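You operate a simulated robot arm through the tools that you are given. There is no shell and no other tool.

The job below is to be done with a simulated two-armed robot. You get a single attempt, and the scene is never put back.

JOB
Tighten the yellow and white wing nuts, then fill the mould to the white band.
Fine: shut the valve again.

The check looks at the end state, three seconds after you hand in, the way a careful person would. Anything else that was tipped, shoved, dropped, spilled or broken makes it a failure.

ROBOT AND FRAMES
Two 7-joint arms with four-finger grippers on one trunk that stands fixed in place. Base frame: the origin is at the foot of the trunk, x ahead of it, y to its left, z up; the work surface is at about z = 823. Units: mm, degrees, N and s.
The left shoulder is at [40, 181, 1204], the right one opposite. With the tool pointing down near the work surface each hand reaches from about 300 to 820 mm from the base axis, measured 20 degrees to its own side. Payload 3.67 kg a hand.
The tool frame of a hand sits at the grasp point between the pads (the TCP): z along the fingers, y along the line on which they close. The tips reach 28 mm beyond it. The gripper opens to 112 mm; its body begins 73 mm behind the TCP.
Orientation is that of the tool frame in the base frame, as a unit quaternion [w, x, y, z]. With the fingers straight down and closing along the base's y, the tool's x points along the base's -x, its y along +y and its z along -z.

CONTROLS
- The arms move only by the tool play_rows. It takes "left_targets", "right_targets" or both (then of equal length, played together; a hand with none holds still); each is a list that holds one entry, the list of rows, each a list of 6 numbers: the shift along the base's x, y, z in m, then the turn, a rotation vector about the base's x, y, z in degrees. In form: [[[x, y, z, wx, wy, wz], ...]]. A call has 1 to 20 rows; each row is the pose to reach, as a shift and turn from the pose commanded when the call began. "left_claw" and "right_claw" are, for a hand that has rows, the finger opening in m, from 0 to 0.112, set as the call begins (left out, the last holds). A row lasts 0.2 s, in which the tool goes at most 50 mm and 8.6 degrees; a call with a longer step from one row to the next is refused whole, and so is a gripper value outside its range. A pose out of reach is approached as far as the arm can. The call stops where the force on the tool passes 50 N (or 10 N more than at its start, if that is more) or the arm is blocked; 0.2 s more then pass. Each finger travels about 72.4 mm/s and halts on what it meets, pressing with about 42 N; the grip force reading is that of the motor and also rises with nothing between the fingers. The clock runs only during rows and for 0.2 s after the last one: add rows that repeat a pose to give the fingers time. The reply holds the time, the measured pose of the TCP, the force on the tool along the base axes, the opening and the grip force, in the units named above and with some noise, with the torque about the TCP (base axes, N m) and any sound that the robot's microphone picked up, and new pictures: "views" is both (left out), scene, wrist or none (wrist: the cameras of the hands that moved).
- Cameras (640 x 400 px; columns grow to the right, rows downward): "scene" is now at [89.3, -46.6, 1422.2]; the picture's right is [-0.56, -0.83, 0.00], its down [-0.55, 0.38, -0.75] and it looks along [0.62, -0.42, -0.67] (base axes); focal length 242 px, centre (320, 200). "left" rides on the left gripper at [60, 18, -104] in its tool frame; the picture's right is [-0.29, 0.96, 0.00], its down [-0.80, -0.24, -0.55] and it looks along [-0.53, -0.16, 0.83] (tool axes); focal length 234 px, centre (320, 200). "right" rides on the right gripper at [60, -18, -104] in its tool frame; the picture's right is [0.29, 0.96, 0.00], its down [-0.80, 0.24, -0.55] and it looks along [-0.53, 0.16, 0.83] (tool axes); focal length 234 px, centre (320, 200). There is no depth. A picture from a camera that has moved, and an enlarged one, comes with that camera's place and axes in the base frame and with its lens.
- slide_trunk(by): moves the trunk up (or, below 0, down) by that many mm; the arms and the scene camera ride with it, the base frame stays. It gives what a move gives, with no picture.
- head_to(pan, tilt): turns the head with the scene camera to pan (to the left, within 86 degrees either way) and tilt (down, from -29 to 69), counted from straight ahead of the robot. It gives what a move gives, and a new picture of the scene camera.
- close_up(camera, box): a new picture of the part [left, top, right, bottom] of that camera's present view, enlarged. The clock stands still meanwhile.
- job_done(): hands the job in; it is judged then, once.

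Places have to be worked out from the pictures, the camera data and where the tool is seen. Open the grippers and draw the arms clear of the work before you hand the job in, unless the task says otherwise.

The tools are called after ">>>" by a JSON object that holds its "fn" and its "kwargs". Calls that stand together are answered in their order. play_rows: Moves the arms, as the interface text tells. Its arguments: {"type":"object","properties":{"left_targets":{"type":"array"},"left_claw":{"type":"number"},"right_targets":{"type":"array"},"right_claw":{"type":"number"},"views":{"type":"string","enum":["both","scene","wrist","none"]}},"required":[]} The other tools are called the same way: slide_trunk (by) moves the trunk up or down; head_to (pan, tilt) turns the head that bears the scene camera; close_up (camera, box) takes an enlarged picture of a part of a camera's view; job_done () hands the job in.

At the start:

```text
time: 0.0
left_ee_pos: [421.5, -77.9, 1213.5]
left_orientation: [0.0, 0.0, 1.0, 0.0]
left_ft_force: [-0.2, -0.3, -0.2]
left_torque: [0.0, -0.01, -0.01]
left_opening: 112.1
left_grip_force: 0.1
right_ee_pos: [340.7, -521.6, 1249.3]
right_orientation: [0.0, -0.001, 1.0, -0.001]
right_ft_force: [-0.5, -0.3, -0.5]
right_torque: [-0.03, -0.04, 0.0]
right_opening: 112.1
right_grip_force: 0.1
trunk travel left (down, up): [-325.0, 189.0]
head pan, tilt (commanded): [-34.3, 41.7]
```

scene: 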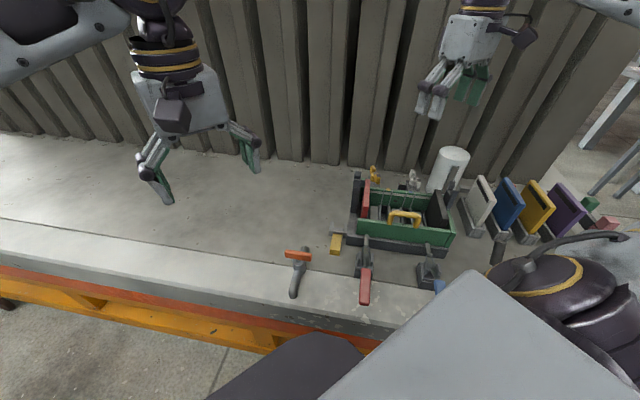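
right: 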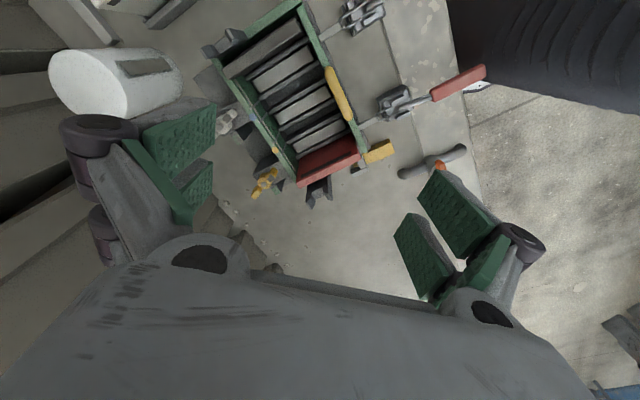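
left: 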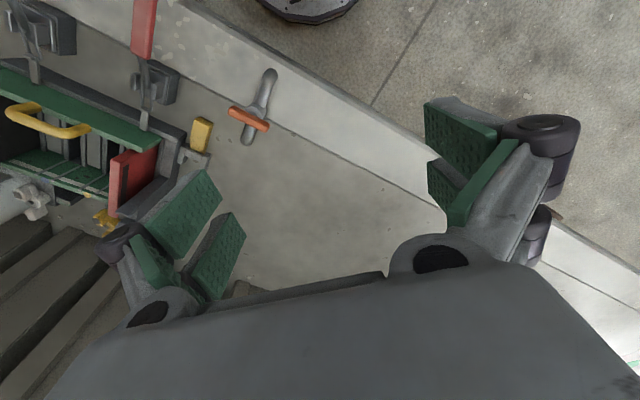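

I start by looking closely at the fixture and everything around it before moving anything. I see a green box-like mould, with toggle clamps, wing nuts and a white cylinder near it.

>>> {"fn": "close_up", "kwargs": {"camera": "scene", "box": [320, 140, 480, 240]}}

>>> {"fn": "close_up", "kwargs": {"camera": "scene", "box": [440, 140, 640, 265]}}

>>> {"fn": "close_up", "kwargs": {"camera": "scene", "box": [270, 210, 460, 330]}}

>>> {"fn": "close_up", "kwargs": {"camera": "right", "box": [180, 0, 500, 200]}}

>>> {"fn": "close_up", "kwargs": {"camera": "left", "box": [0, 0, 300, 240]}}

```text
4.00 times, centred on (400, 190) of scene
camera zoom: at [89.3, -46.6, 1422.2], right [-0.56, -0.83, 0.0], down [-0.55, 0.38, -0.75], along [0.62, -0.42, -0.67], focal length 968 px, centre (0, 240)
```

zoom: 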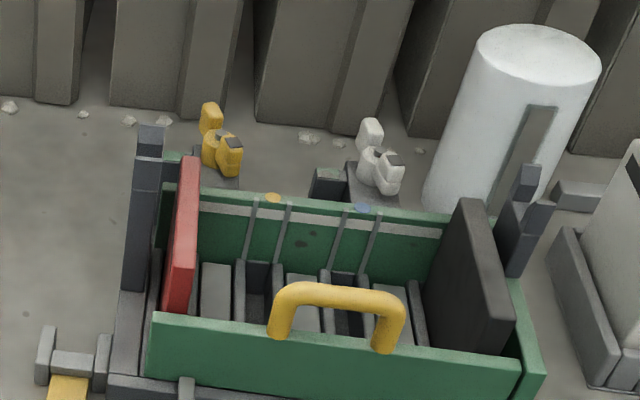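

```text
3.20 times, centred on (540, 202) of scene
camera zoom: at [89.3, -46.6, 1422.2], right [-0.56, -0.83, 0.0], down [-0.55, 0.38, -0.75], along [0.62, -0.42, -0.67], focal length 774 px, centre (-384, 192)
```

zoom: 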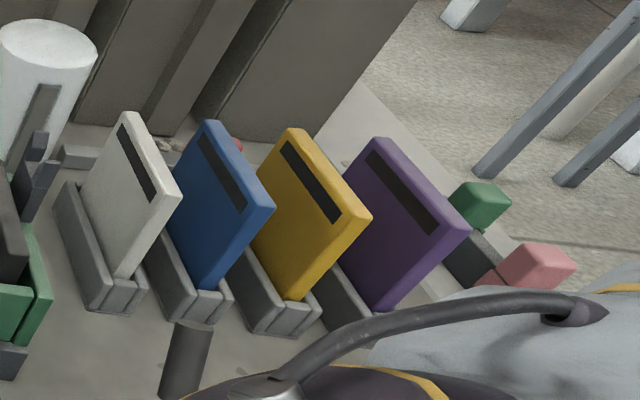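

```text
3.33 times, centred on (365, 270) of scene
camera zoom: at [89.3, -46.6, 1422.2], right [-0.56, -0.83, 0.0], down [-0.55, 0.38, -0.75], along [0.62, -0.42, -0.67], focal length 806 px, centre (170, -33)
```

zoom: 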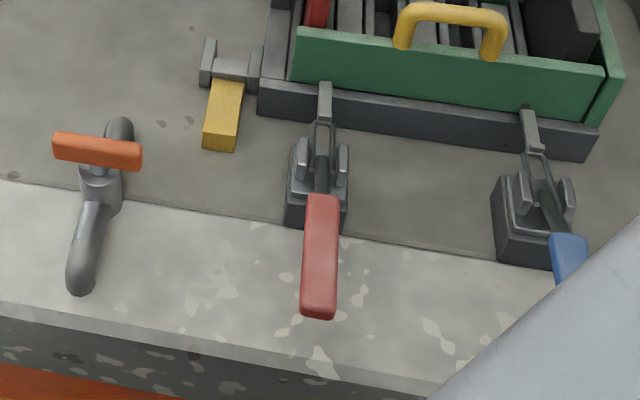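

```text
2.00 times, centred on (340, 100) of right
camera zoom: at [280.5, -539.5, 1352.2], right [-0.29, 0.96, 0.0], down [0.8, 0.24, 0.55], along [0.53, 0.16, -0.83], focal length 468 px, centre (280, 400)
```

zoom: 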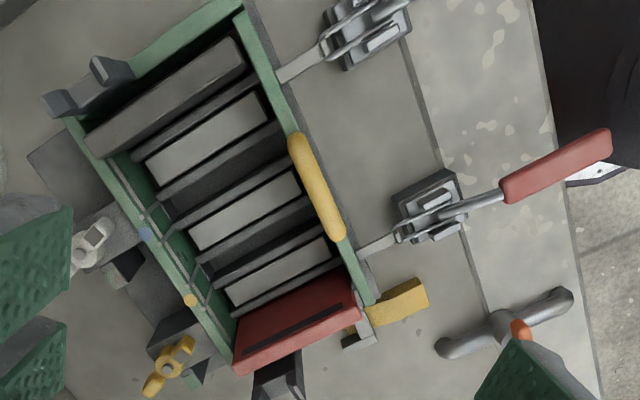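

```text
1.67 times, centred on (150, 120) of left
camera zoom: at [359.4, -60.8, 1317.9], right [0.29, 0.96, 0.0], down [0.8, -0.24, 0.55], along [0.53, -0.16, -0.83], focal length 390 px, centre (603, 333)
```

zoom: 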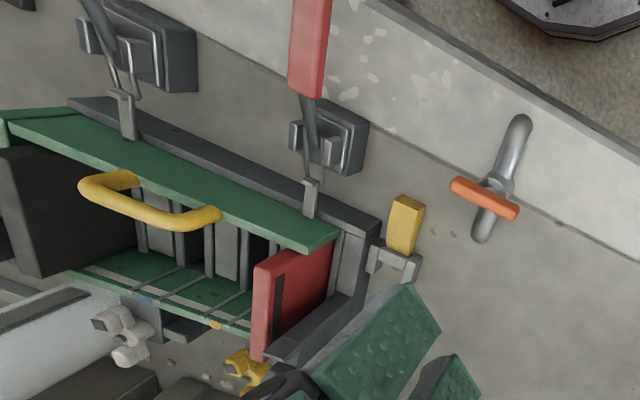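

The mould has two wing-nut clamps at the back and toggle clamps in front. I need to find the valve and spout, so I turn the head to look around.

>>> {"fn": "head_to", "kwargs": {"pan": -55, "tilt": 35}}

>>> {"fn": "head_to", "kwargs": {"pan": -10, "tilt": 30}}

>>> {"fn": "head_to", "kwargs": {"pan": 35, "tilt": 40}}

>>> {"fn": "head_to", "kwargs": {"pan": -40, "tilt": 5}}

```text
time: 0.8
left_ee_pos: [421.7, -79.3, 1212.9]
left_orientation: [-0.001, 0.0, 1.0, -0.001]
left_ft_force: [0.2, 0.0, -0.7]
left_torque: [0.01, 0.02, -0.02]
left_opening: 112.2
left_grip_force: 0.1
right_ee_pos: [340.3, -521.8, 1248.8]
right_orientation: [0.001, -0.001, 1.0, 0.0]
right_ft_force: [0.2, -0.2, -0.9]
right_torque: [-0.01, -0.04, -0.02]
right_opening: 111.9
right_grip_force: 0.1
trunk travel left (down, up): [-325.0, 189.0]
head pan, tilt (commanded): [-55.0, 35.0]
camera scene: at [70.7, -71.4, 1432.3], right [-0.82, -0.57, 0.0], down [-0.33, 0.47, -0.82], along [0.47, -0.67, -0.57], focal length 242 px, centre (320, 200)
```

scene: 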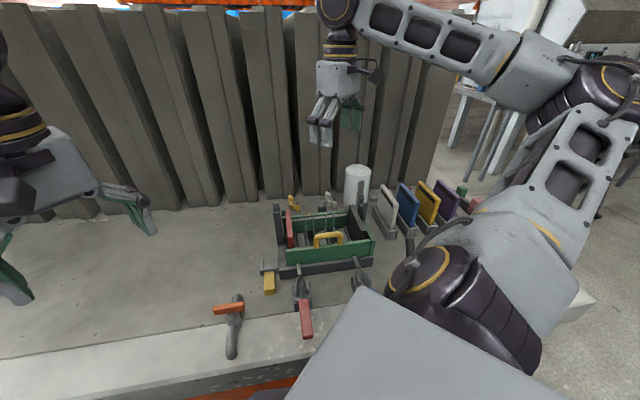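

```text
time: 2.0
left_ee_pos: [422.3, -79.5, 1213.3]
left_orientation: [-0.001, -0.001, 1.0, -0.001]
left_ft_force: [0.0, -0.3, -0.4]
left_torque: [0.0, 0.02, 0.02]
left_opening: 111.9
left_grip_force: 0.0
right_ee_pos: [339.4, -521.4, 1249.7]
right_orientation: [0.0, -0.001, 1.0, 0.0]
right_ft_force: [0.5, 0.2, 0.0]
right_torque: [-0.01, 0.01, 0.02]
right_opening: 112.0
right_grip_force: 0.2
trunk travel left (down, up): [-325.0, 189.0]
head pan, tilt (commanded): [-10.0, 30.0]
camera scene: at [109.2, -15.2, 1440.1], right [-0.17, -0.98, 0.0], down [-0.49, 0.09, -0.87], along [0.85, -0.15, -0.5], focal length 242 px, centre (320, 200)
```

scene: 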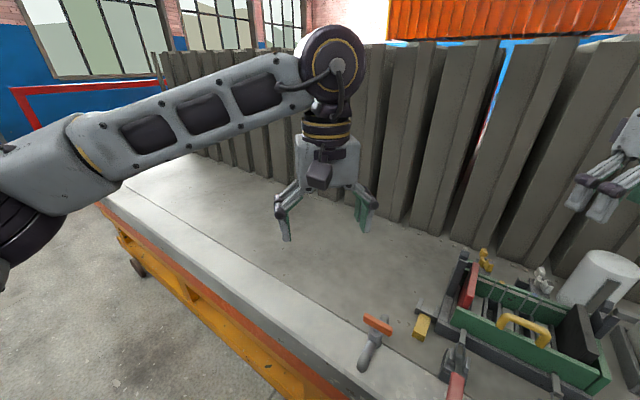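

```text
time: 3.1
left_ee_pos: [420.7, -80.5, 1214.2]
left_orientation: [0.0, -0.001, 1.0, 0.001]
left_ft_force: [-0.9, 0.8, -0.3]
left_torque: [0.01, -0.01, -0.02]
left_opening: 112.0
left_grip_force: 0.1
right_ee_pos: [339.3, -522.9, 1249.0]
right_orientation: [0.0, 0.0, 1.0, 0.001]
right_ft_force: [0.3, 0.2, 0.0]
right_torque: [0.01, -0.02, -0.01]
right_opening: 111.9
right_grip_force: 0.0
trunk travel left (down, up): [-325.0, 189.0]
head pan, tilt (commanded): [35.0, 40.0]
camera scene: at [89.8, 49.3, 1424.8], right [0.57, -0.82, 0.0], down [-0.53, -0.37, -0.77], along [0.63, 0.44, -0.64], focal length 242 px, centre (320, 200)
```

scene: 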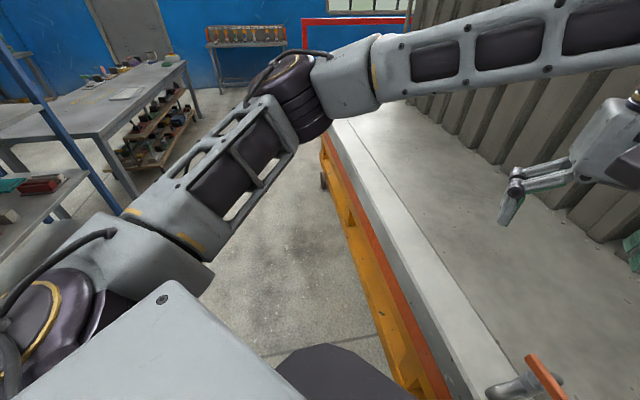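

```text
time: 4.5
left_ee_pos: [421.7, -78.6, 1213.5]
left_orientation: [-0.001, 0.0, 1.0, -0.001]
left_ft_force: [1.0, 0.1, -0.6]
left_torque: [0.01, -0.01, 0.03]
left_opening: 112.1
left_grip_force: 0.1
right_ee_pos: [340.4, -520.9, 1249.4]
right_orientation: [-0.001, -0.001, 1.0, -0.001]
right_ft_force: [-0.4, -0.4, 0.2]
right_torque: [-0.01, 0.0, 0.02]
right_opening: 112.0
right_grip_force: 0.1
trunk travel left (down, up): [-325.0, 189.0]
head pan, tilt (commanded): [-40.0, 5.0]
camera scene: at [90.5, -58.4, 1480.5], right [-0.64, -0.77, 0.0], down [-0.07, 0.06, -1.0], along [0.76, -0.64, -0.09], focal length 242 px, centre (320, 200)
```

scene: 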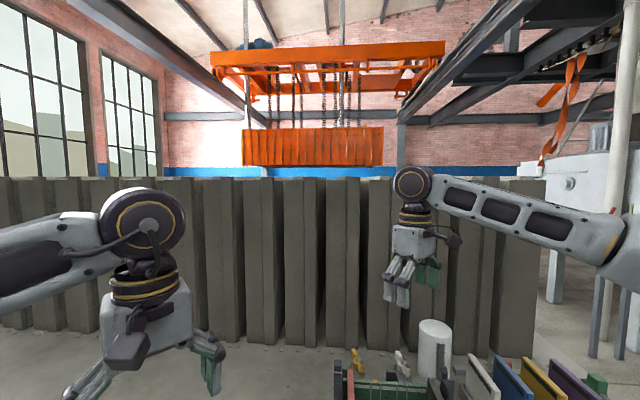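

The wing nuts stand roughly at [548,-583,930] (yellow) and [449,-676,917] (white). I still need to find the valve, so I point the head at the right side and take more enlargements.

>>> {"fn": "head_to", "kwargs": {"pan": -50, "tilt": 45}}

>>> {"fn": "close_up", "kwargs": {"camera": "scene", "box": [260, 110, 420, 210]}}

>>> {"fn": "close_up", "kwargs": {"camera": "scene", "box": [340, 110, 500, 210]}}

>>> {"fn": "close_up", "kwargs": {"camera": "scene", "box": [200, 180, 360, 280]}}

>>> {"fn": "close_up", "kwargs": {"camera": "right", "box": [40, 20, 240, 145]}}

>>> {"fn": "close_up", "kwargs": {"camera": "left", "box": [170, 50, 330, 150]}}

```text
time: 5.6
left_ee_pos: [420.8, -80.2, 1213.4]
left_orientation: [0.0, 0.0, 1.0, 0.0]
left_ft_force: [0.0, -0.7, 0.4]
left_torque: [0.0, 0.0, 0.02]
left_opening: 111.9
left_grip_force: 0.1
right_ee_pos: [340.2, -522.1, 1249.5]
right_orientation: [0.0, -0.002, 1.0, 0.001]
right_ft_force: [0.6, -0.1, -0.9]
right_torque: [-0.01, -0.01, -0.04]
right_opening: 112.1
right_grip_force: 0.0
trunk travel left (down, up): [-325.0, 189.0]
head pan, tilt (commanded): [-50.0, 45.0]
camera scene: at [72.4, -61.7, 1417.5], right [-0.77, -0.64, 0.0], down [-0.45, 0.54, -0.71], along [0.45, -0.54, -0.71], focal length 242 px, centre (320, 200)
```

scene: 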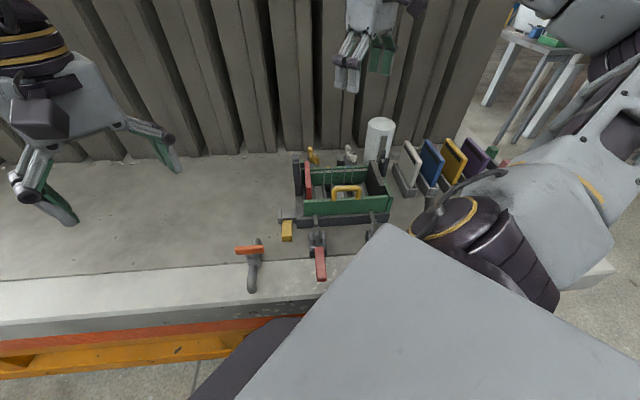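

```text
4.00 times, centred on (340, 160) of scene
camera zoom: at [72.4, -61.7, 1417.5], right [-0.77, -0.64, 0.0], down [-0.45, 0.54, -0.71], along [0.45, -0.54, -0.71], focal length 968 px, centre (240, 360)
```

zoom: 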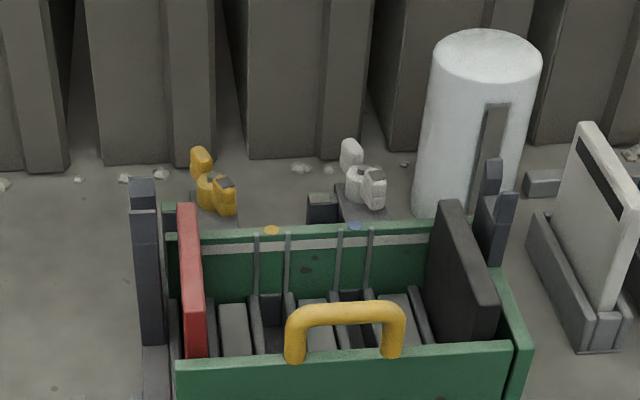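

```text
4.00 times, centred on (420, 160) of scene
camera zoom: at [72.4, -61.7, 1417.5], right [-0.77, -0.64, 0.0], down [-0.45, 0.54, -0.71], along [0.45, -0.54, -0.71], focal length 968 px, centre (-80, 360)
```

zoom: 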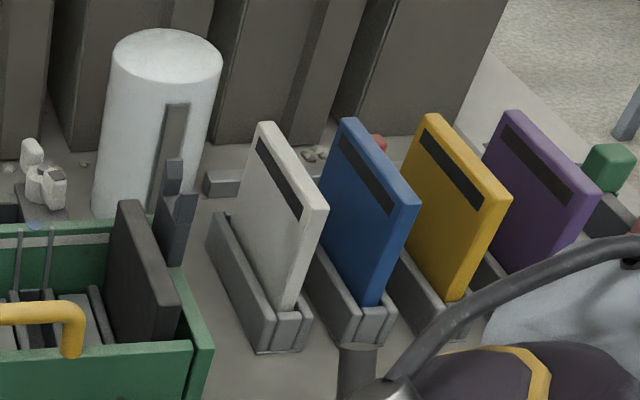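

```text
4.00 times, centred on (280, 230) of scene
camera zoom: at [72.4, -61.7, 1417.5], right [-0.77, -0.64, 0.0], down [-0.45, 0.54, -0.71], along [0.45, -0.54, -0.71], focal length 968 px, centre (480, 80)
```

zoom: 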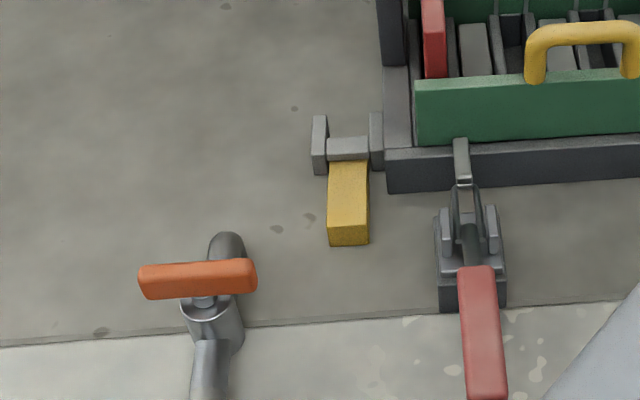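

```text
3.20 times, centred on (140, 82) of right
camera zoom: at [280.5, -539.5, 1352.2], right [-0.29, 0.96, 0.0], down [0.8, 0.24, 0.55], along [0.53, 0.16, -0.83], focal length 749 px, centre (896, 576)
```

zoom: 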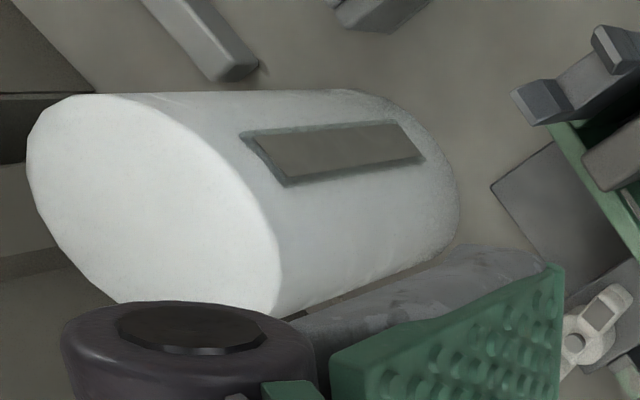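

```text
4.00 times, centred on (250, 100) of left
camera zoom: at [359.4, -60.8, 1317.9], right [0.29, 0.96, 0.0], down [0.8, -0.24, 0.55], along [0.53, -0.16, -0.83], focal length 937 px, centre (600, 600)
```

zoom: 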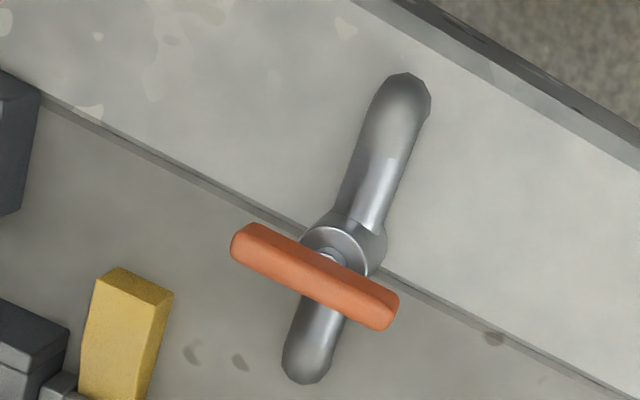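

The orange T-handle sits across a grey pipe with two elbows into the bench: this looks like the valve (shut when across). I take more detailed enlargements of the mould's clamps and the wing nuts from the right wrist camera.

>>> {"fn": "close_up", "kwargs": {"camera": "right", "box": [200, 90, 328, 210]}}

>>> {"fn": "close_up", "kwargs": {"camera": "right", "box": [330, 60, 430, 180]}}

>>> {"fn": "close_up", "kwargs": {"camera": "right", "box": [200, 0, 392, 120]}}

>>> {"fn": "close_up", "kwargs": {"camera": "left", "box": [0, 80, 220, 240]}}

>>> {"fn": "close_up", "kwargs": {"camera": "left", "box": [0, 0, 190, 120]}}

```text
3.33 times, centred on (264, 150) of right
camera zoom: at [280.5, -539.5, 1352.2], right [-0.29, 0.96, 0.0], down [0.8, 0.24, 0.55], along [0.53, 0.16, -0.83], focal length 781 px, centre (507, 367)
```

zoom: 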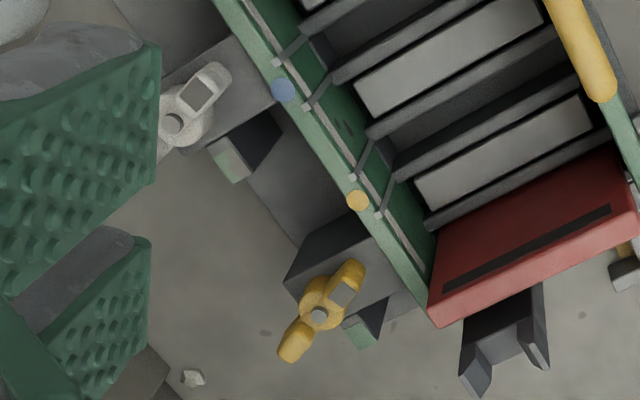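

```text
3.33 times, centred on (380, 120) of right
camera zoom: at [280.5, -539.5, 1352.2], right [-0.29, 0.96, 0.0], down [0.8, 0.24, 0.55], along [0.53, 0.16, -0.83], focal length 781 px, centre (120, 467)
```

zoom: 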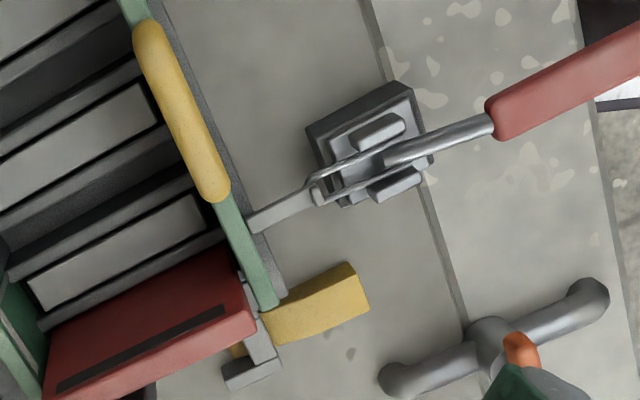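

```text
3.33 times, centred on (296, 60) of right
camera zoom: at [280.5, -539.5, 1352.2], right [-0.29, 0.96, 0.0], down [0.8, 0.24, 0.55], along [0.53, 0.16, -0.83], focal length 781 px, centre (400, 667)
```

zoom: 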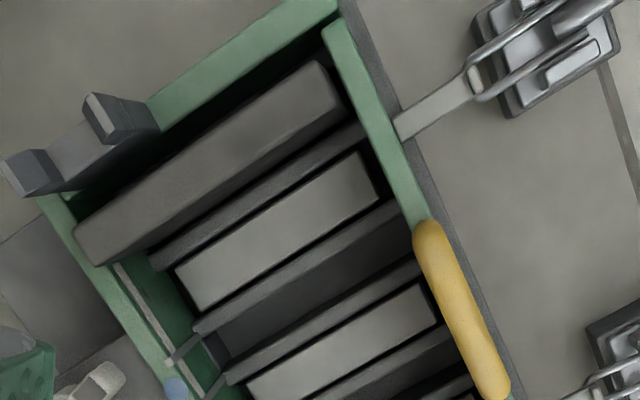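

```text
2.50 times, centred on (110, 160) of left
camera zoom: at [359.4, -60.8, 1317.9], right [0.29, 0.96, 0.0], down [0.8, -0.24, 0.55], along [0.53, -0.16, -0.83], focal length 585 px, centre (845, 300)
```

zoom: 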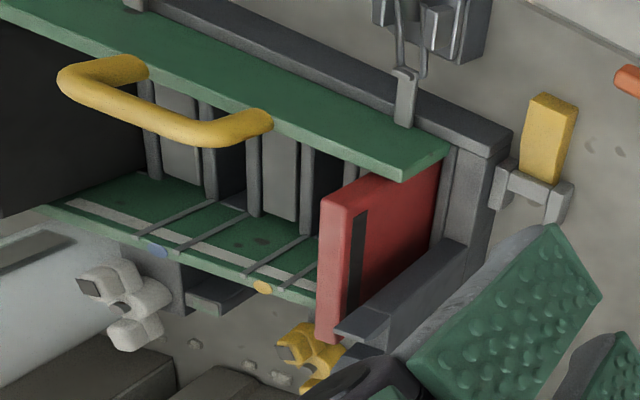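

```text
3.33 times, centred on (95, 60) of left
camera zoom: at [359.4, -60.8, 1317.9], right [0.29, 0.96, 0.0], down [0.8, -0.24, 0.55], along [0.53, -0.16, -0.83], focal length 781 px, centre (1070, 667)
```

zoom: 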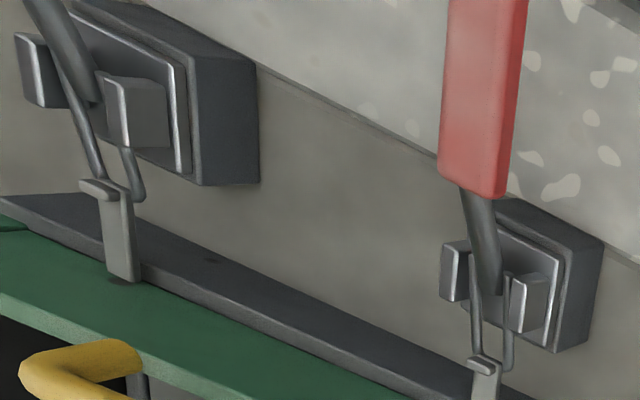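

The scene is clear enough except for the right end of the bench and the valve plumbing. I'll turn the right hand in place to look to the right with its camera, at safe height.

>>> {"fn": "play_rows", "kwargs": {"right_targets": [[[0, 0, 0, 0, 0, -8], [0, 0, 0, 0, 0, -16], [0, 0, 0, 0, 0, -24], [0, 0, 0, 0, 0, -32], [0, 0, 0, 0, 0, -40], [0, 0, 0, 0, 0, -48], [0, 0, 0, 0, 0, -56], [0, 0, 0, 0, 0, -64], [0, 0, 0, 0, 0, -72], [0, 0, 0, 0, 0, -80]]], "views": "both"}}

```text
time: 7.8
left_ee_pos: [421.0, -79.2, 1214.8]
left_orientation: [0.0, 0.0, 1.0, 0.0]
left_ft_force: [0.3, -0.1, -1.3]
left_torque: [-0.01, 0.02, 0.0]
left_opening: 111.9
left_grip_force: 0.0
right_ee_pos: [340.7, -521.9, 1250.5]
right_orientation: [0.0, 0.643, 0.766, -0.001]
right_ft_force: [0.2, -0.5, 0.5]
right_torque: [0.0, 0.01, 0.02]
right_opening: 111.9
right_grip_force: 0.0
trunk travel left (down, up): [-325.0, 189.0]
head pan, tilt (commanded): [-50.0, 45.0]
camera scene: at [72.3, -61.6, 1417.5], right [-0.77, -0.64, 0.0], down [-0.45, 0.54, -0.71], along [0.45, -0.54, -0.71], focal length 242 px, centre (320, 200)
camera right: at [312.5, -465.7, 1352.5], right [0.89, 0.45, 0.0], down [0.37, -0.74, 0.55], along [0.25, -0.5, -0.83], focal length 234 px, centre (320, 200)
```

scene: 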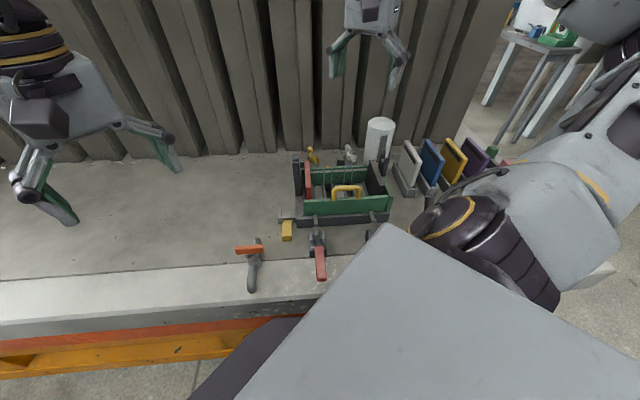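
right: 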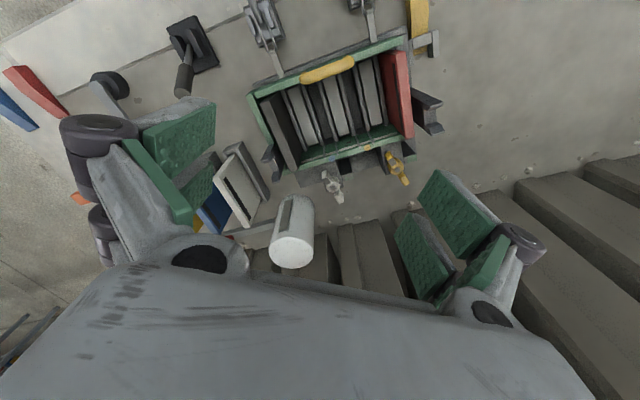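

More objects appear to the right: a dark plate with a lever, a tool with black head, and red/blue/orange bars. I enlarge these.

>>> {"fn": "close_up", "kwargs": {"camera": "right", "box": [0, 0, 240, 150]}}

>>> {"fn": "close_up", "kwargs": {"camera": "right", "box": [240, 0, 450, 131]}}

>>> {"fn": "close_up", "kwargs": {"camera": "right", "box": [180, 110, 420, 260]}}

>>> {"fn": "close_up", "kwargs": {"camera": "right", "box": [310, 120, 450, 210]}}

```text
2.67 times, centred on (120, 75) of right
camera zoom: at [312.5, -465.7, 1352.5], right [0.89, 0.45, 0.0], down [0.37, -0.74, 0.55], along [0.25, -0.5, -0.83], focal length 624 px, centre (853, 533)
```

zoom: 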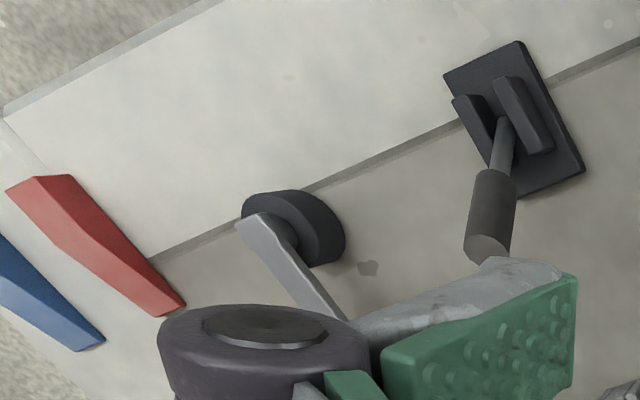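

```text
3.05 times, centred on (345, 66) of right
camera zoom: at [312.5, -465.7, 1352.5], right [0.89, 0.45, 0.0], down [0.37, -0.74, 0.55], along [0.25, -0.5, -0.83], focal length 714 px, centre (244, 610)
```

zoom: 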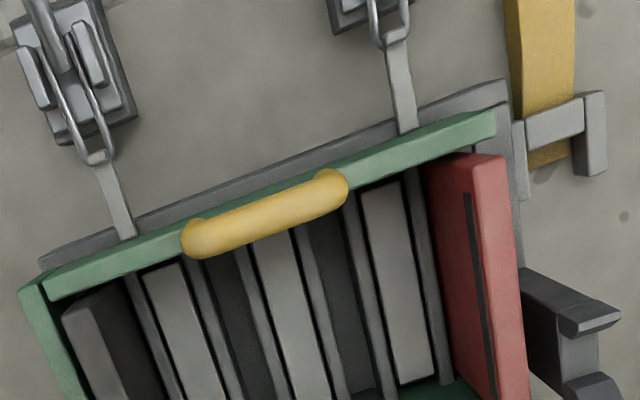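

```text
2.67 times, centred on (300, 185) of right
camera zoom: at [312.5, -465.7, 1352.5], right [0.89, 0.45, 0.0], down [0.37, -0.74, 0.55], along [0.25, -0.5, -0.83], focal length 624 px, centre (373, 240)
```

zoom: 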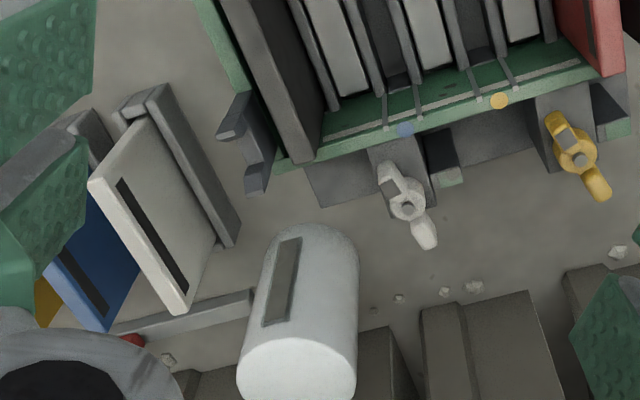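

```text
4.44 times, centred on (380, 165) of right
camera zoom: at [312.5, -465.7, 1352.5], right [0.89, 0.45, 0.0], down [0.37, -0.74, 0.55], along [0.25, -0.5, -0.83], focal length 1041 px, centre (53, 356)
```

zoom: 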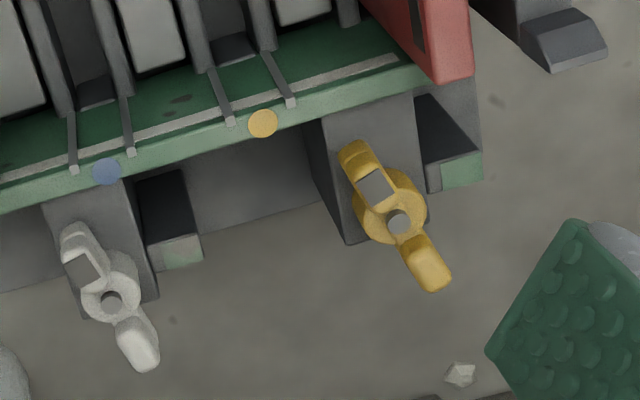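

The yellow and white wing nuts each sit on a bracket behind the mould. I bring the right hand's camera closer to them, staying well above the mould.

>>> {"fn": "play_rows", "kwargs": {"right_targets": [[[0.03, 0, -0.03, 0, 0, 0], [0.06, 0, -0.06, 0, 0, 0], [0.09, 0, -0.09, 0, 0, 0], [0.12, 0, -0.12, 0, 0, 0], [0.14, 0, -0.14, 0, 0, 0], [0.15, 0, -0.16, 0, 0, 0], [0.15, 0, -0.16, 0, 0, 0]]], "views": "both"}}

```text
time: 9.4
left_ee_pos: [420.3, -78.9, 1214.1]
left_orientation: [0.0, -0.001, 1.0, 0.0]
left_ft_force: [-0.7, -0.1, 0.5]
left_torque: [0.0, -0.04, 0.02]
left_opening: 112.1
left_grip_force: 0.0
right_ee_pos: [490.2, -522.8, 1089.1]
right_orientation: [0.001, 0.642, 0.766, 0.0]
right_ft_force: [0.1, 0.3, 0.1]
right_torque: [0.01, 0.01, 0.01]
right_opening: 112.0
right_grip_force: 0.1
trunk travel left (down, up): [-325.0, 189.0]
head pan, tilt (commanded): [-50.0, 45.0]
camera scene: at [71.7, -61.2, 1417.5], right [-0.77, -0.64, 0.0], down [-0.45, 0.54, -0.71], along [0.45, -0.54, -0.71], focal length 242 px, centre (320, 200)
camera right: at [460.8, -465.6, 1192.9], right [0.89, 0.45, 0.0], down [0.38, -0.74, 0.55], along [0.25, -0.49, -0.83], focal length 234 px, centre (320, 200)
```

scene: 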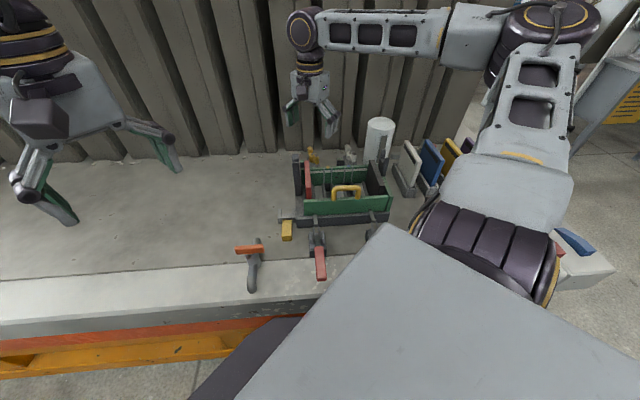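
right: 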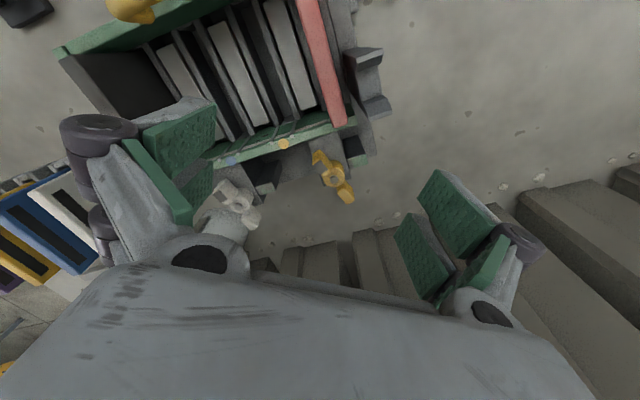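

>>> {"fn": "close_up", "kwargs": {"camera": "right", "box": [200, 120, 400, 245]}}

>>> {"fn": "close_up", "kwargs": {"camera": "right", "box": [290, 130, 380, 215]}}

>>> {"fn": "close_up", "kwargs": {"camera": "scene", "box": [280, 110, 420, 210]}}

```text
3.20 times, centred on (300, 182) of right
camera zoom: at [460.8, -465.6, 1192.9], right [0.89, 0.45, 0.0], down [0.38, -0.74, 0.55], along [0.25, -0.49, -0.83], focal length 749 px, centre (384, 256)
```

zoom: 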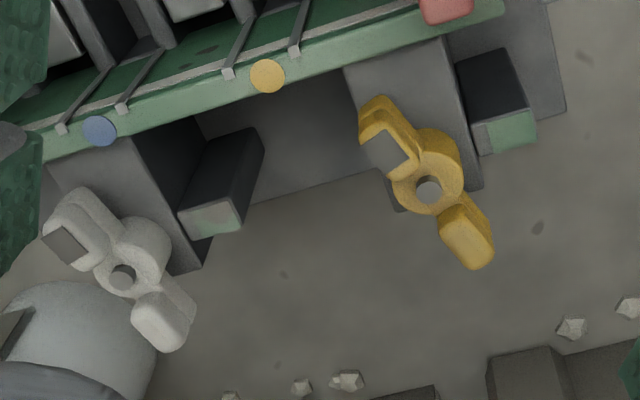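

```text
4.71 times, centred on (335, 172) of right
camera zoom: at [460.8, -465.6, 1192.9], right [0.89, 0.45, 0.0], down [0.38, -0.74, 0.55], along [0.25, -0.49, -0.83], focal length 1102 px, centre (249, 329)
```

zoom: 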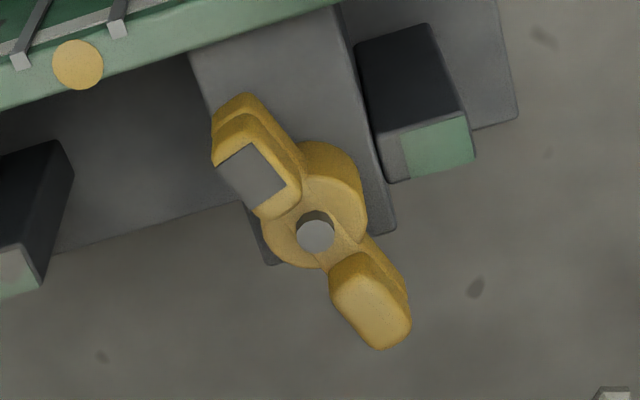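

```text
4.00 times, centred on (350, 160) of scene
camera zoom: at [71.7, -61.2, 1417.5], right [-0.77, -0.64, 0.0], down [-0.45, 0.54, -0.71], along [0.45, -0.54, -0.71], focal length 968 px, centre (200, 360)
```

zoom: 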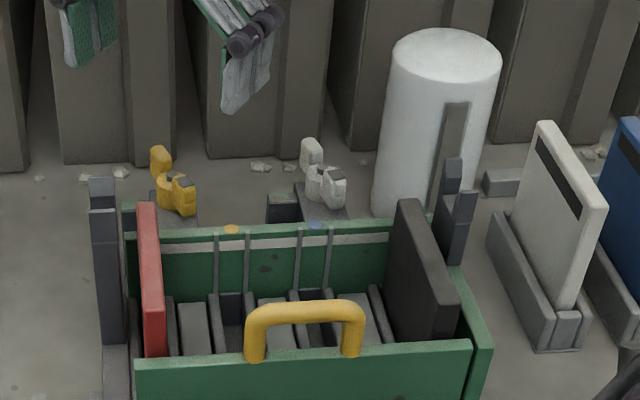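

The rays from two right-camera views agree: yellow stud at about [537.5,-579.4,943], white stud at [444,-670,943], each with a grey-marked wing and a post with a green patch about 105° clockwise. Before touching anything I look at the valve, toggles and yellow lever with the left hand's camera.

>>> {"fn": "play_rows", "kwargs": {"left_targets": [[[-0.03, -0.03, -0.01, 0, 0, 0], [-0.05, -0.06, -0.02, 0, 0, 0], [-0.07, -0.09, -0.03, 0, 0, 0], [-0.09, -0.12, -0.04, 0, 0, 0], [-0.11, -0.14, -0.05, 0, 0, 0], [-0.11, -0.15, -0.06, 0, 0, 0], [-0.11, -0.15, -0.06, 0, 0, 0]]], "views": "wrist"}}

```text
time: 11.0
left_ee_pos: [312.1, -230.6, 1152.9]
left_orientation: [0.001, 0.0, 1.0, 0.0]
left_ft_force: [-0.4, -0.1, 0.4]
left_torque: [0.01, -0.01, -0.02]
left_opening: 112.2
left_grip_force: 0.2
right_ee_pos: [490.1, -522.1, 1088.5]
right_orientation: [0.0, 0.642, 0.767, -0.001]
right_ft_force: [0.3, -0.6, -0.6]
right_torque: [-0.01, -0.01, 0.0]
right_opening: 112.1
right_grip_force: 0.0
trunk travel left (down, up): [-325.0, 189.0]
head pan, tilt (commanded): [-50.0, 45.0]
camera left: at [250.1, -211.1, 1257.5], right [0.29, 0.96, 0.0], down [0.8, -0.24, 0.55], along [0.53, -0.16, -0.83], focal length 234 px, centre (320, 200)
```

left: 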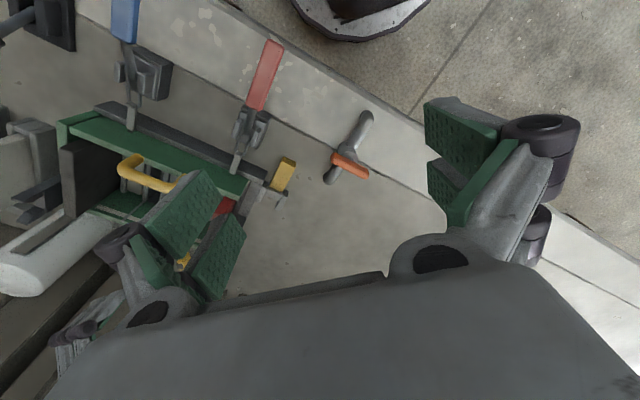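

>>> {"fn": "close_up", "kwargs": {"camera": "left", "box": [60, 0, 220, 120]}}

>>> {"fn": "close_up", "kwargs": {"camera": "left", "box": [200, 30, 400, 210]}}

>>> {"fn": "close_up", "kwargs": {"camera": "left", "box": [220, 140, 320, 230]}}

>>> {"fn": "close_up", "kwargs": {"camera": "left", "box": [0, 80, 160, 240]}}

```text
3.33 times, centred on (140, 60) of left
camera zoom: at [250.1, -211.1, 1257.5], right [0.29, 0.96, 0.0], down [0.8, -0.24, 0.55], along [0.53, -0.16, -0.83], focal length 781 px, centre (920, 667)
```

zoom: 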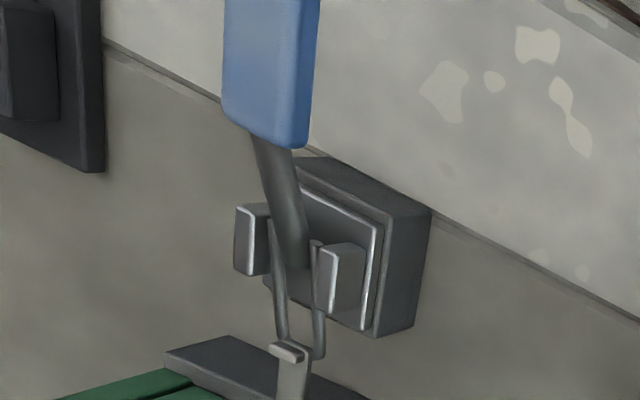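

```text
2.22 times, centred on (300, 120) of left
camera zoom: at [250.1, -211.1, 1257.5], right [0.29, 0.96, 0.0], down [0.8, -0.24, 0.55], along [0.53, -0.16, -0.83], focal length 520 px, centre (364, 378)
```

zoom: 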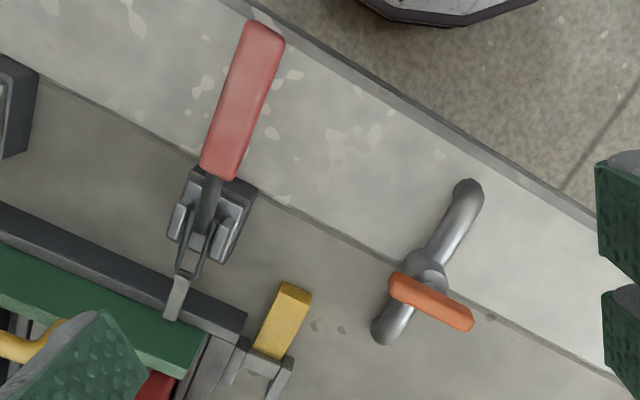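

```text
4.44 times, centred on (270, 185) of left
camera zoom: at [250.1, -211.1, 1257.5], right [0.29, 0.96, 0.0], down [0.8, -0.24, 0.55], along [0.53, -0.16, -0.83], focal length 1041 px, centre (542, 267)
```

zoom: 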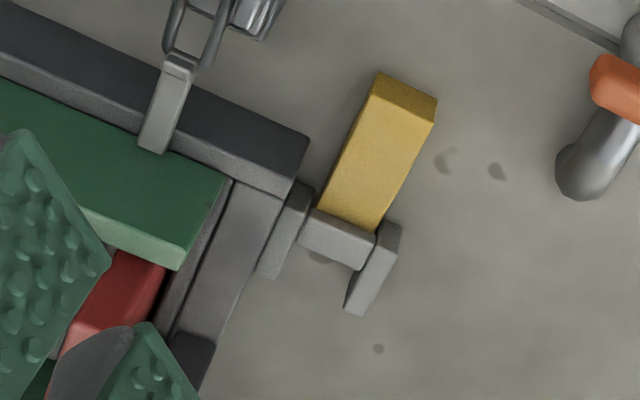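

```text
2.50 times, centred on (80, 160) of left
camera zoom: at [250.1, -211.1, 1257.5], right [0.29, 0.96, 0.0], down [0.8, -0.24, 0.55], along [0.53, -0.16, -0.83], focal length 585 px, centre (920, 300)
```

zoom: 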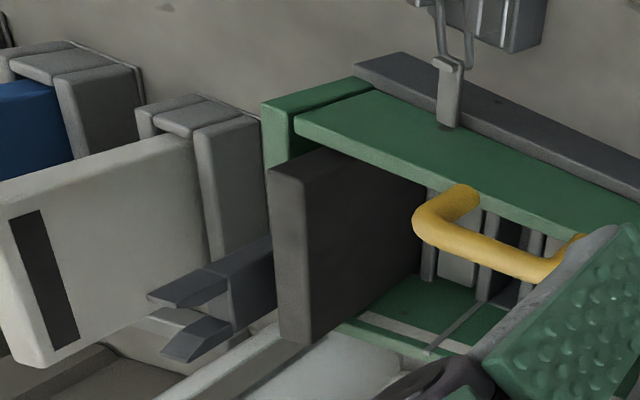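

Both toggles look latched alike, and the orange T-handle on the pipe lies across it (shut). I now place the right hand above the yellow wing nut with the pads lined up across its wings (bar at about 153°), with the fingers partly closed.

>>> {"fn": "play_rows", "kwargs": {"right_targets": [[[0.007, -0.008, 0, 0, 0, 7.5], [0.014, -0.016, 0, 0, 0, 15], [0.021, -0.024, -0.005, 0, 0, 22.5], [0.028, -0.033, -0.01, 0, 0, 30], [0.035, -0.042, -0.015, 0, 0, 37.5], [0.042, -0.05, -0.02, 0, 0, 45], [0.0475, -0.057, -0.02, 0, 0, 53], [0.0475, -0.057, -0.02, 0, 0, 53], [0.0475, -0.057, -0.02, 0, 0, 53]]], "right_claw": 0.06, "views": "both"}}

```text
time: 13.0
left_ee_pos: [312.1, -229.5, 1153.7]
left_orientation: [0.0, -0.001, 1.0, 0.0]
left_ft_force: [-0.3, 0.5, -0.1]
left_torque: [-0.04, -0.01, -0.02]
left_opening: 112.2
left_grip_force: 0.0
right_ee_pos: [538.3, -577.8, 1069.5]
right_orientation: [0.0, 0.233, 0.973, 0.0]
right_ft_force: [-1.1, -0.2, 0.0]
right_torque: [-0.01, -0.02, 0.01]
right_opening: 60.1
right_grip_force: 0.0
trunk travel left (down, up): [-325.0, 189.0]
head pan, tilt (commanded): [-50.0, 45.0]
camera scene: at [72.6, -61.8, 1417.5], right [-0.77, -0.64, 0.0], down [-0.45, 0.54, -0.71], along [0.45, -0.54, -0.71], focal length 242 px, centre (320, 200)
camera right: at [476.0, -566.9, 1171.8], right [0.18, 0.98, 0.0], down [0.82, -0.15, 0.55], along [0.55, -0.1, -0.83], focal length 234 px, centre (320, 200)
```

scene: 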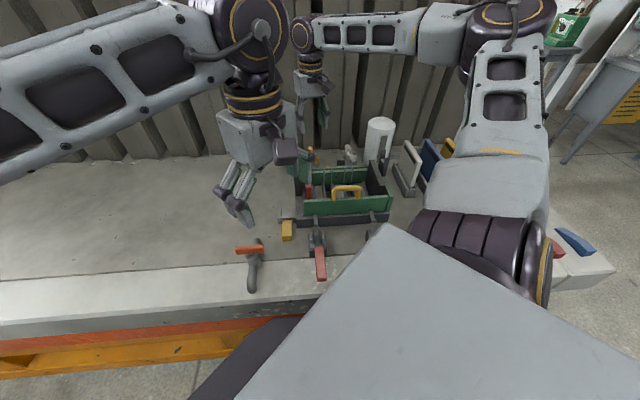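
right: 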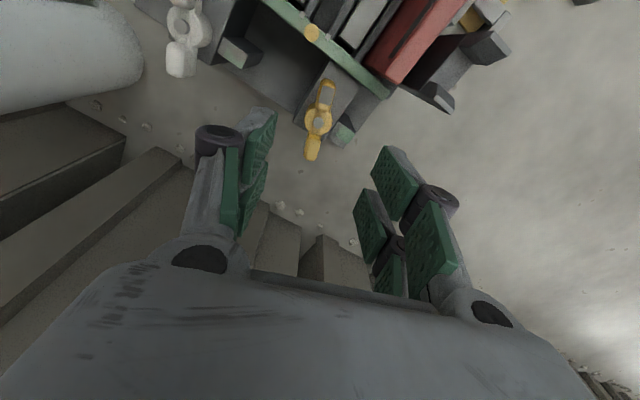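

The yellow nut's hub appears at about (318,122), exactly where the tool axis should meet it. I enlarge to check the bar's angle and finger geometry.

>>> {"fn": "close_up", "kwargs": {"camera": "right", "box": [270, 60, 370, 170]}}

>>> {"fn": "close_up", "kwargs": {"camera": "right", "box": [120, 0, 280, 100]}}

>>> {"fn": "close_up", "kwargs": {"camera": "right", "box": [180, 90, 480, 310]}}

```text
3.64 times, centred on (320, 115) of right
camera zoom: at [476.0, -566.9, 1171.8], right [0.18, 0.98, 0.0], down [0.82, -0.15, 0.55], along [0.55, -0.1, -0.83], focal length 852 px, centre (320, 509)
```

zoom: 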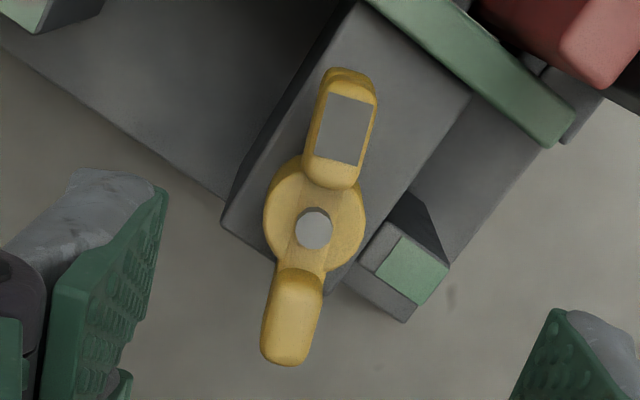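

```text
4.00 times, centred on (200, 50) of right
camera zoom: at [476.0, -566.9, 1171.8], right [0.18, 0.98, 0.0], down [0.82, -0.15, 0.55], along [0.55, -0.1, -0.83], focal length 937 px, centre (800, 800)
```

zoom: 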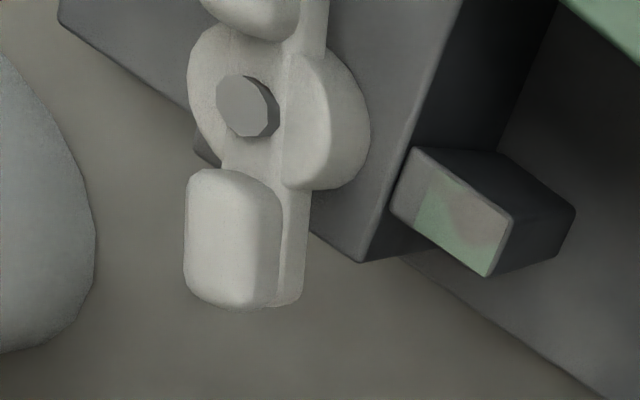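

```text
1.82 times, centred on (330, 200) of right
camera zoom: at [476.0, -566.9, 1171.8], right [0.18, 0.98, 0.0], down [0.82, -0.15, 0.55], along [0.55, -0.1, -0.83], focal length 426 px, centre (302, 200)
```

zoom: 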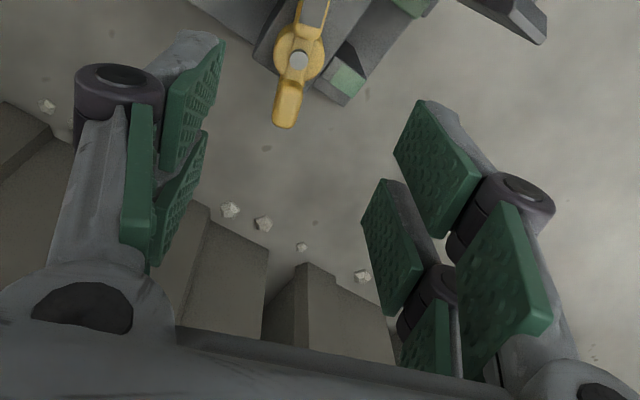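

The tool axis is within 1.5 mm of the stud and the pads straddle the wings symmetrically. I descend to TCP z≈964 with tips at 936, above the post top (916) and mould rim (925).

>>> {"fn": "play_rows", "kwargs": {"right_targets": [[[0, -0.0015, -0.03, 0, 0, 0], [0, -0.0015, -0.06, 0, 0, 0], [0, -0.0015, -0.08, 0, 0, 0], [0, -0.0015, -0.09, 0, 0, 0], [0, -0.0015, -0.1, 0, 0, 0], [0, -0.0015, -0.1055, 0, 0, 0], [0, -0.0015, -0.1055, 0, 0, 0]]], "right_claw": 0.06, "views": "both"}}

>>> {"fn": "close_up", "kwargs": {"camera": "right", "box": [210, 100, 430, 260]}}

>>> {"fn": "close_up", "kwargs": {"camera": "scene", "box": [270, 90, 410, 190]}}

```text
time: 14.6
left_ee_pos: [311.3, -229.6, 1152.9]
left_orientation: [0.0, -0.002, 1.0, 0.0]
left_ft_force: [0.4, -0.4, -0.3]
left_torque: [-0.01, -0.01, 0.0]
left_opening: 111.9
left_grip_force: 0.1
right_ee_pos: [537.1, -579.8, 964.7]
right_orientation: [0.0, 0.233, 0.973, 0.0]
right_ft_force: [-0.4, -0.1, 0.1]
right_torque: [0.01, -0.02, -0.02]
right_opening: 60.1
right_grip_force: 0.1
trunk travel left (down, up): [-325.0, 189.0]
head pan, tilt (commanded): [-50.0, 45.0]
camera scene: at [72.4, -61.7, 1417.5], right [-0.77, -0.64, 0.0], down [-0.45, 0.54, -0.71], along [0.45, -0.54, -0.71], focal length 242 px, centre (320, 200)
camera right: at [475.7, -568.5, 1067.7], right [0.18, 0.98, 0.0], down [0.82, -0.15, 0.55], along [0.55, -0.1, -0.83], focal length 234 px, centre (320, 200)
```

scene: 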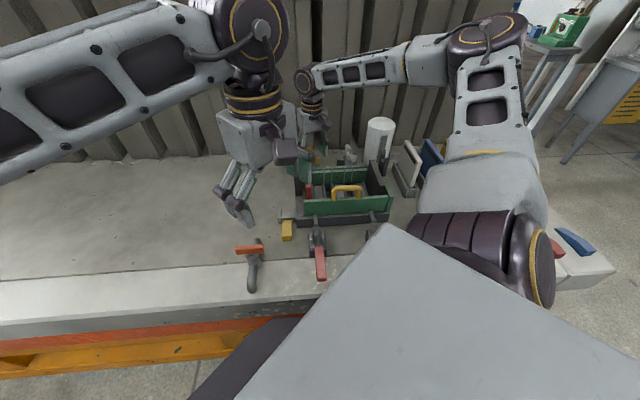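
right: 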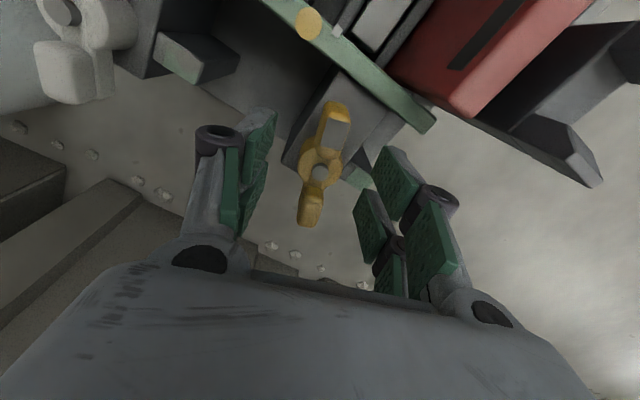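

```text
2.50 times, centred on (320, 180) of right
camera zoom: at [475.7, -568.5, 1067.7], right [0.18, 0.98, 0.0], down [0.82, -0.15, 0.55], along [0.55, -0.1, -0.83], focal length 585 px, centre (320, 250)
```

zoom: 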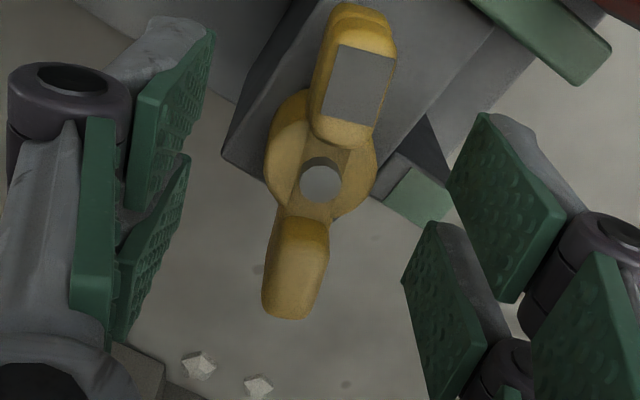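

```text
4.00 times, centred on (340, 140) of scene
camera zoom: at [72.4, -61.7, 1417.5], right [-0.77, -0.64, 0.0], down [-0.45, 0.54, -0.71], along [0.45, -0.54, -0.71], focal length 968 px, centre (240, 440)
```

zoom: 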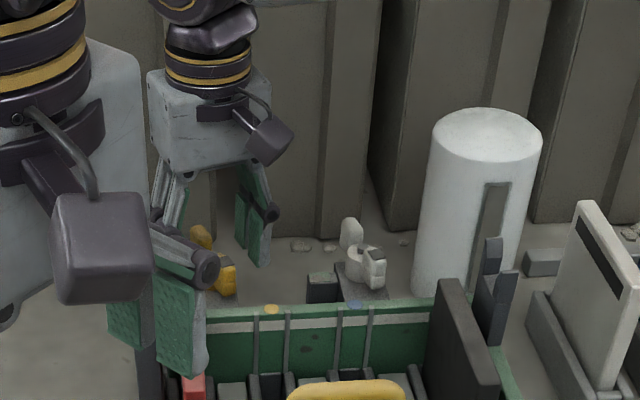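

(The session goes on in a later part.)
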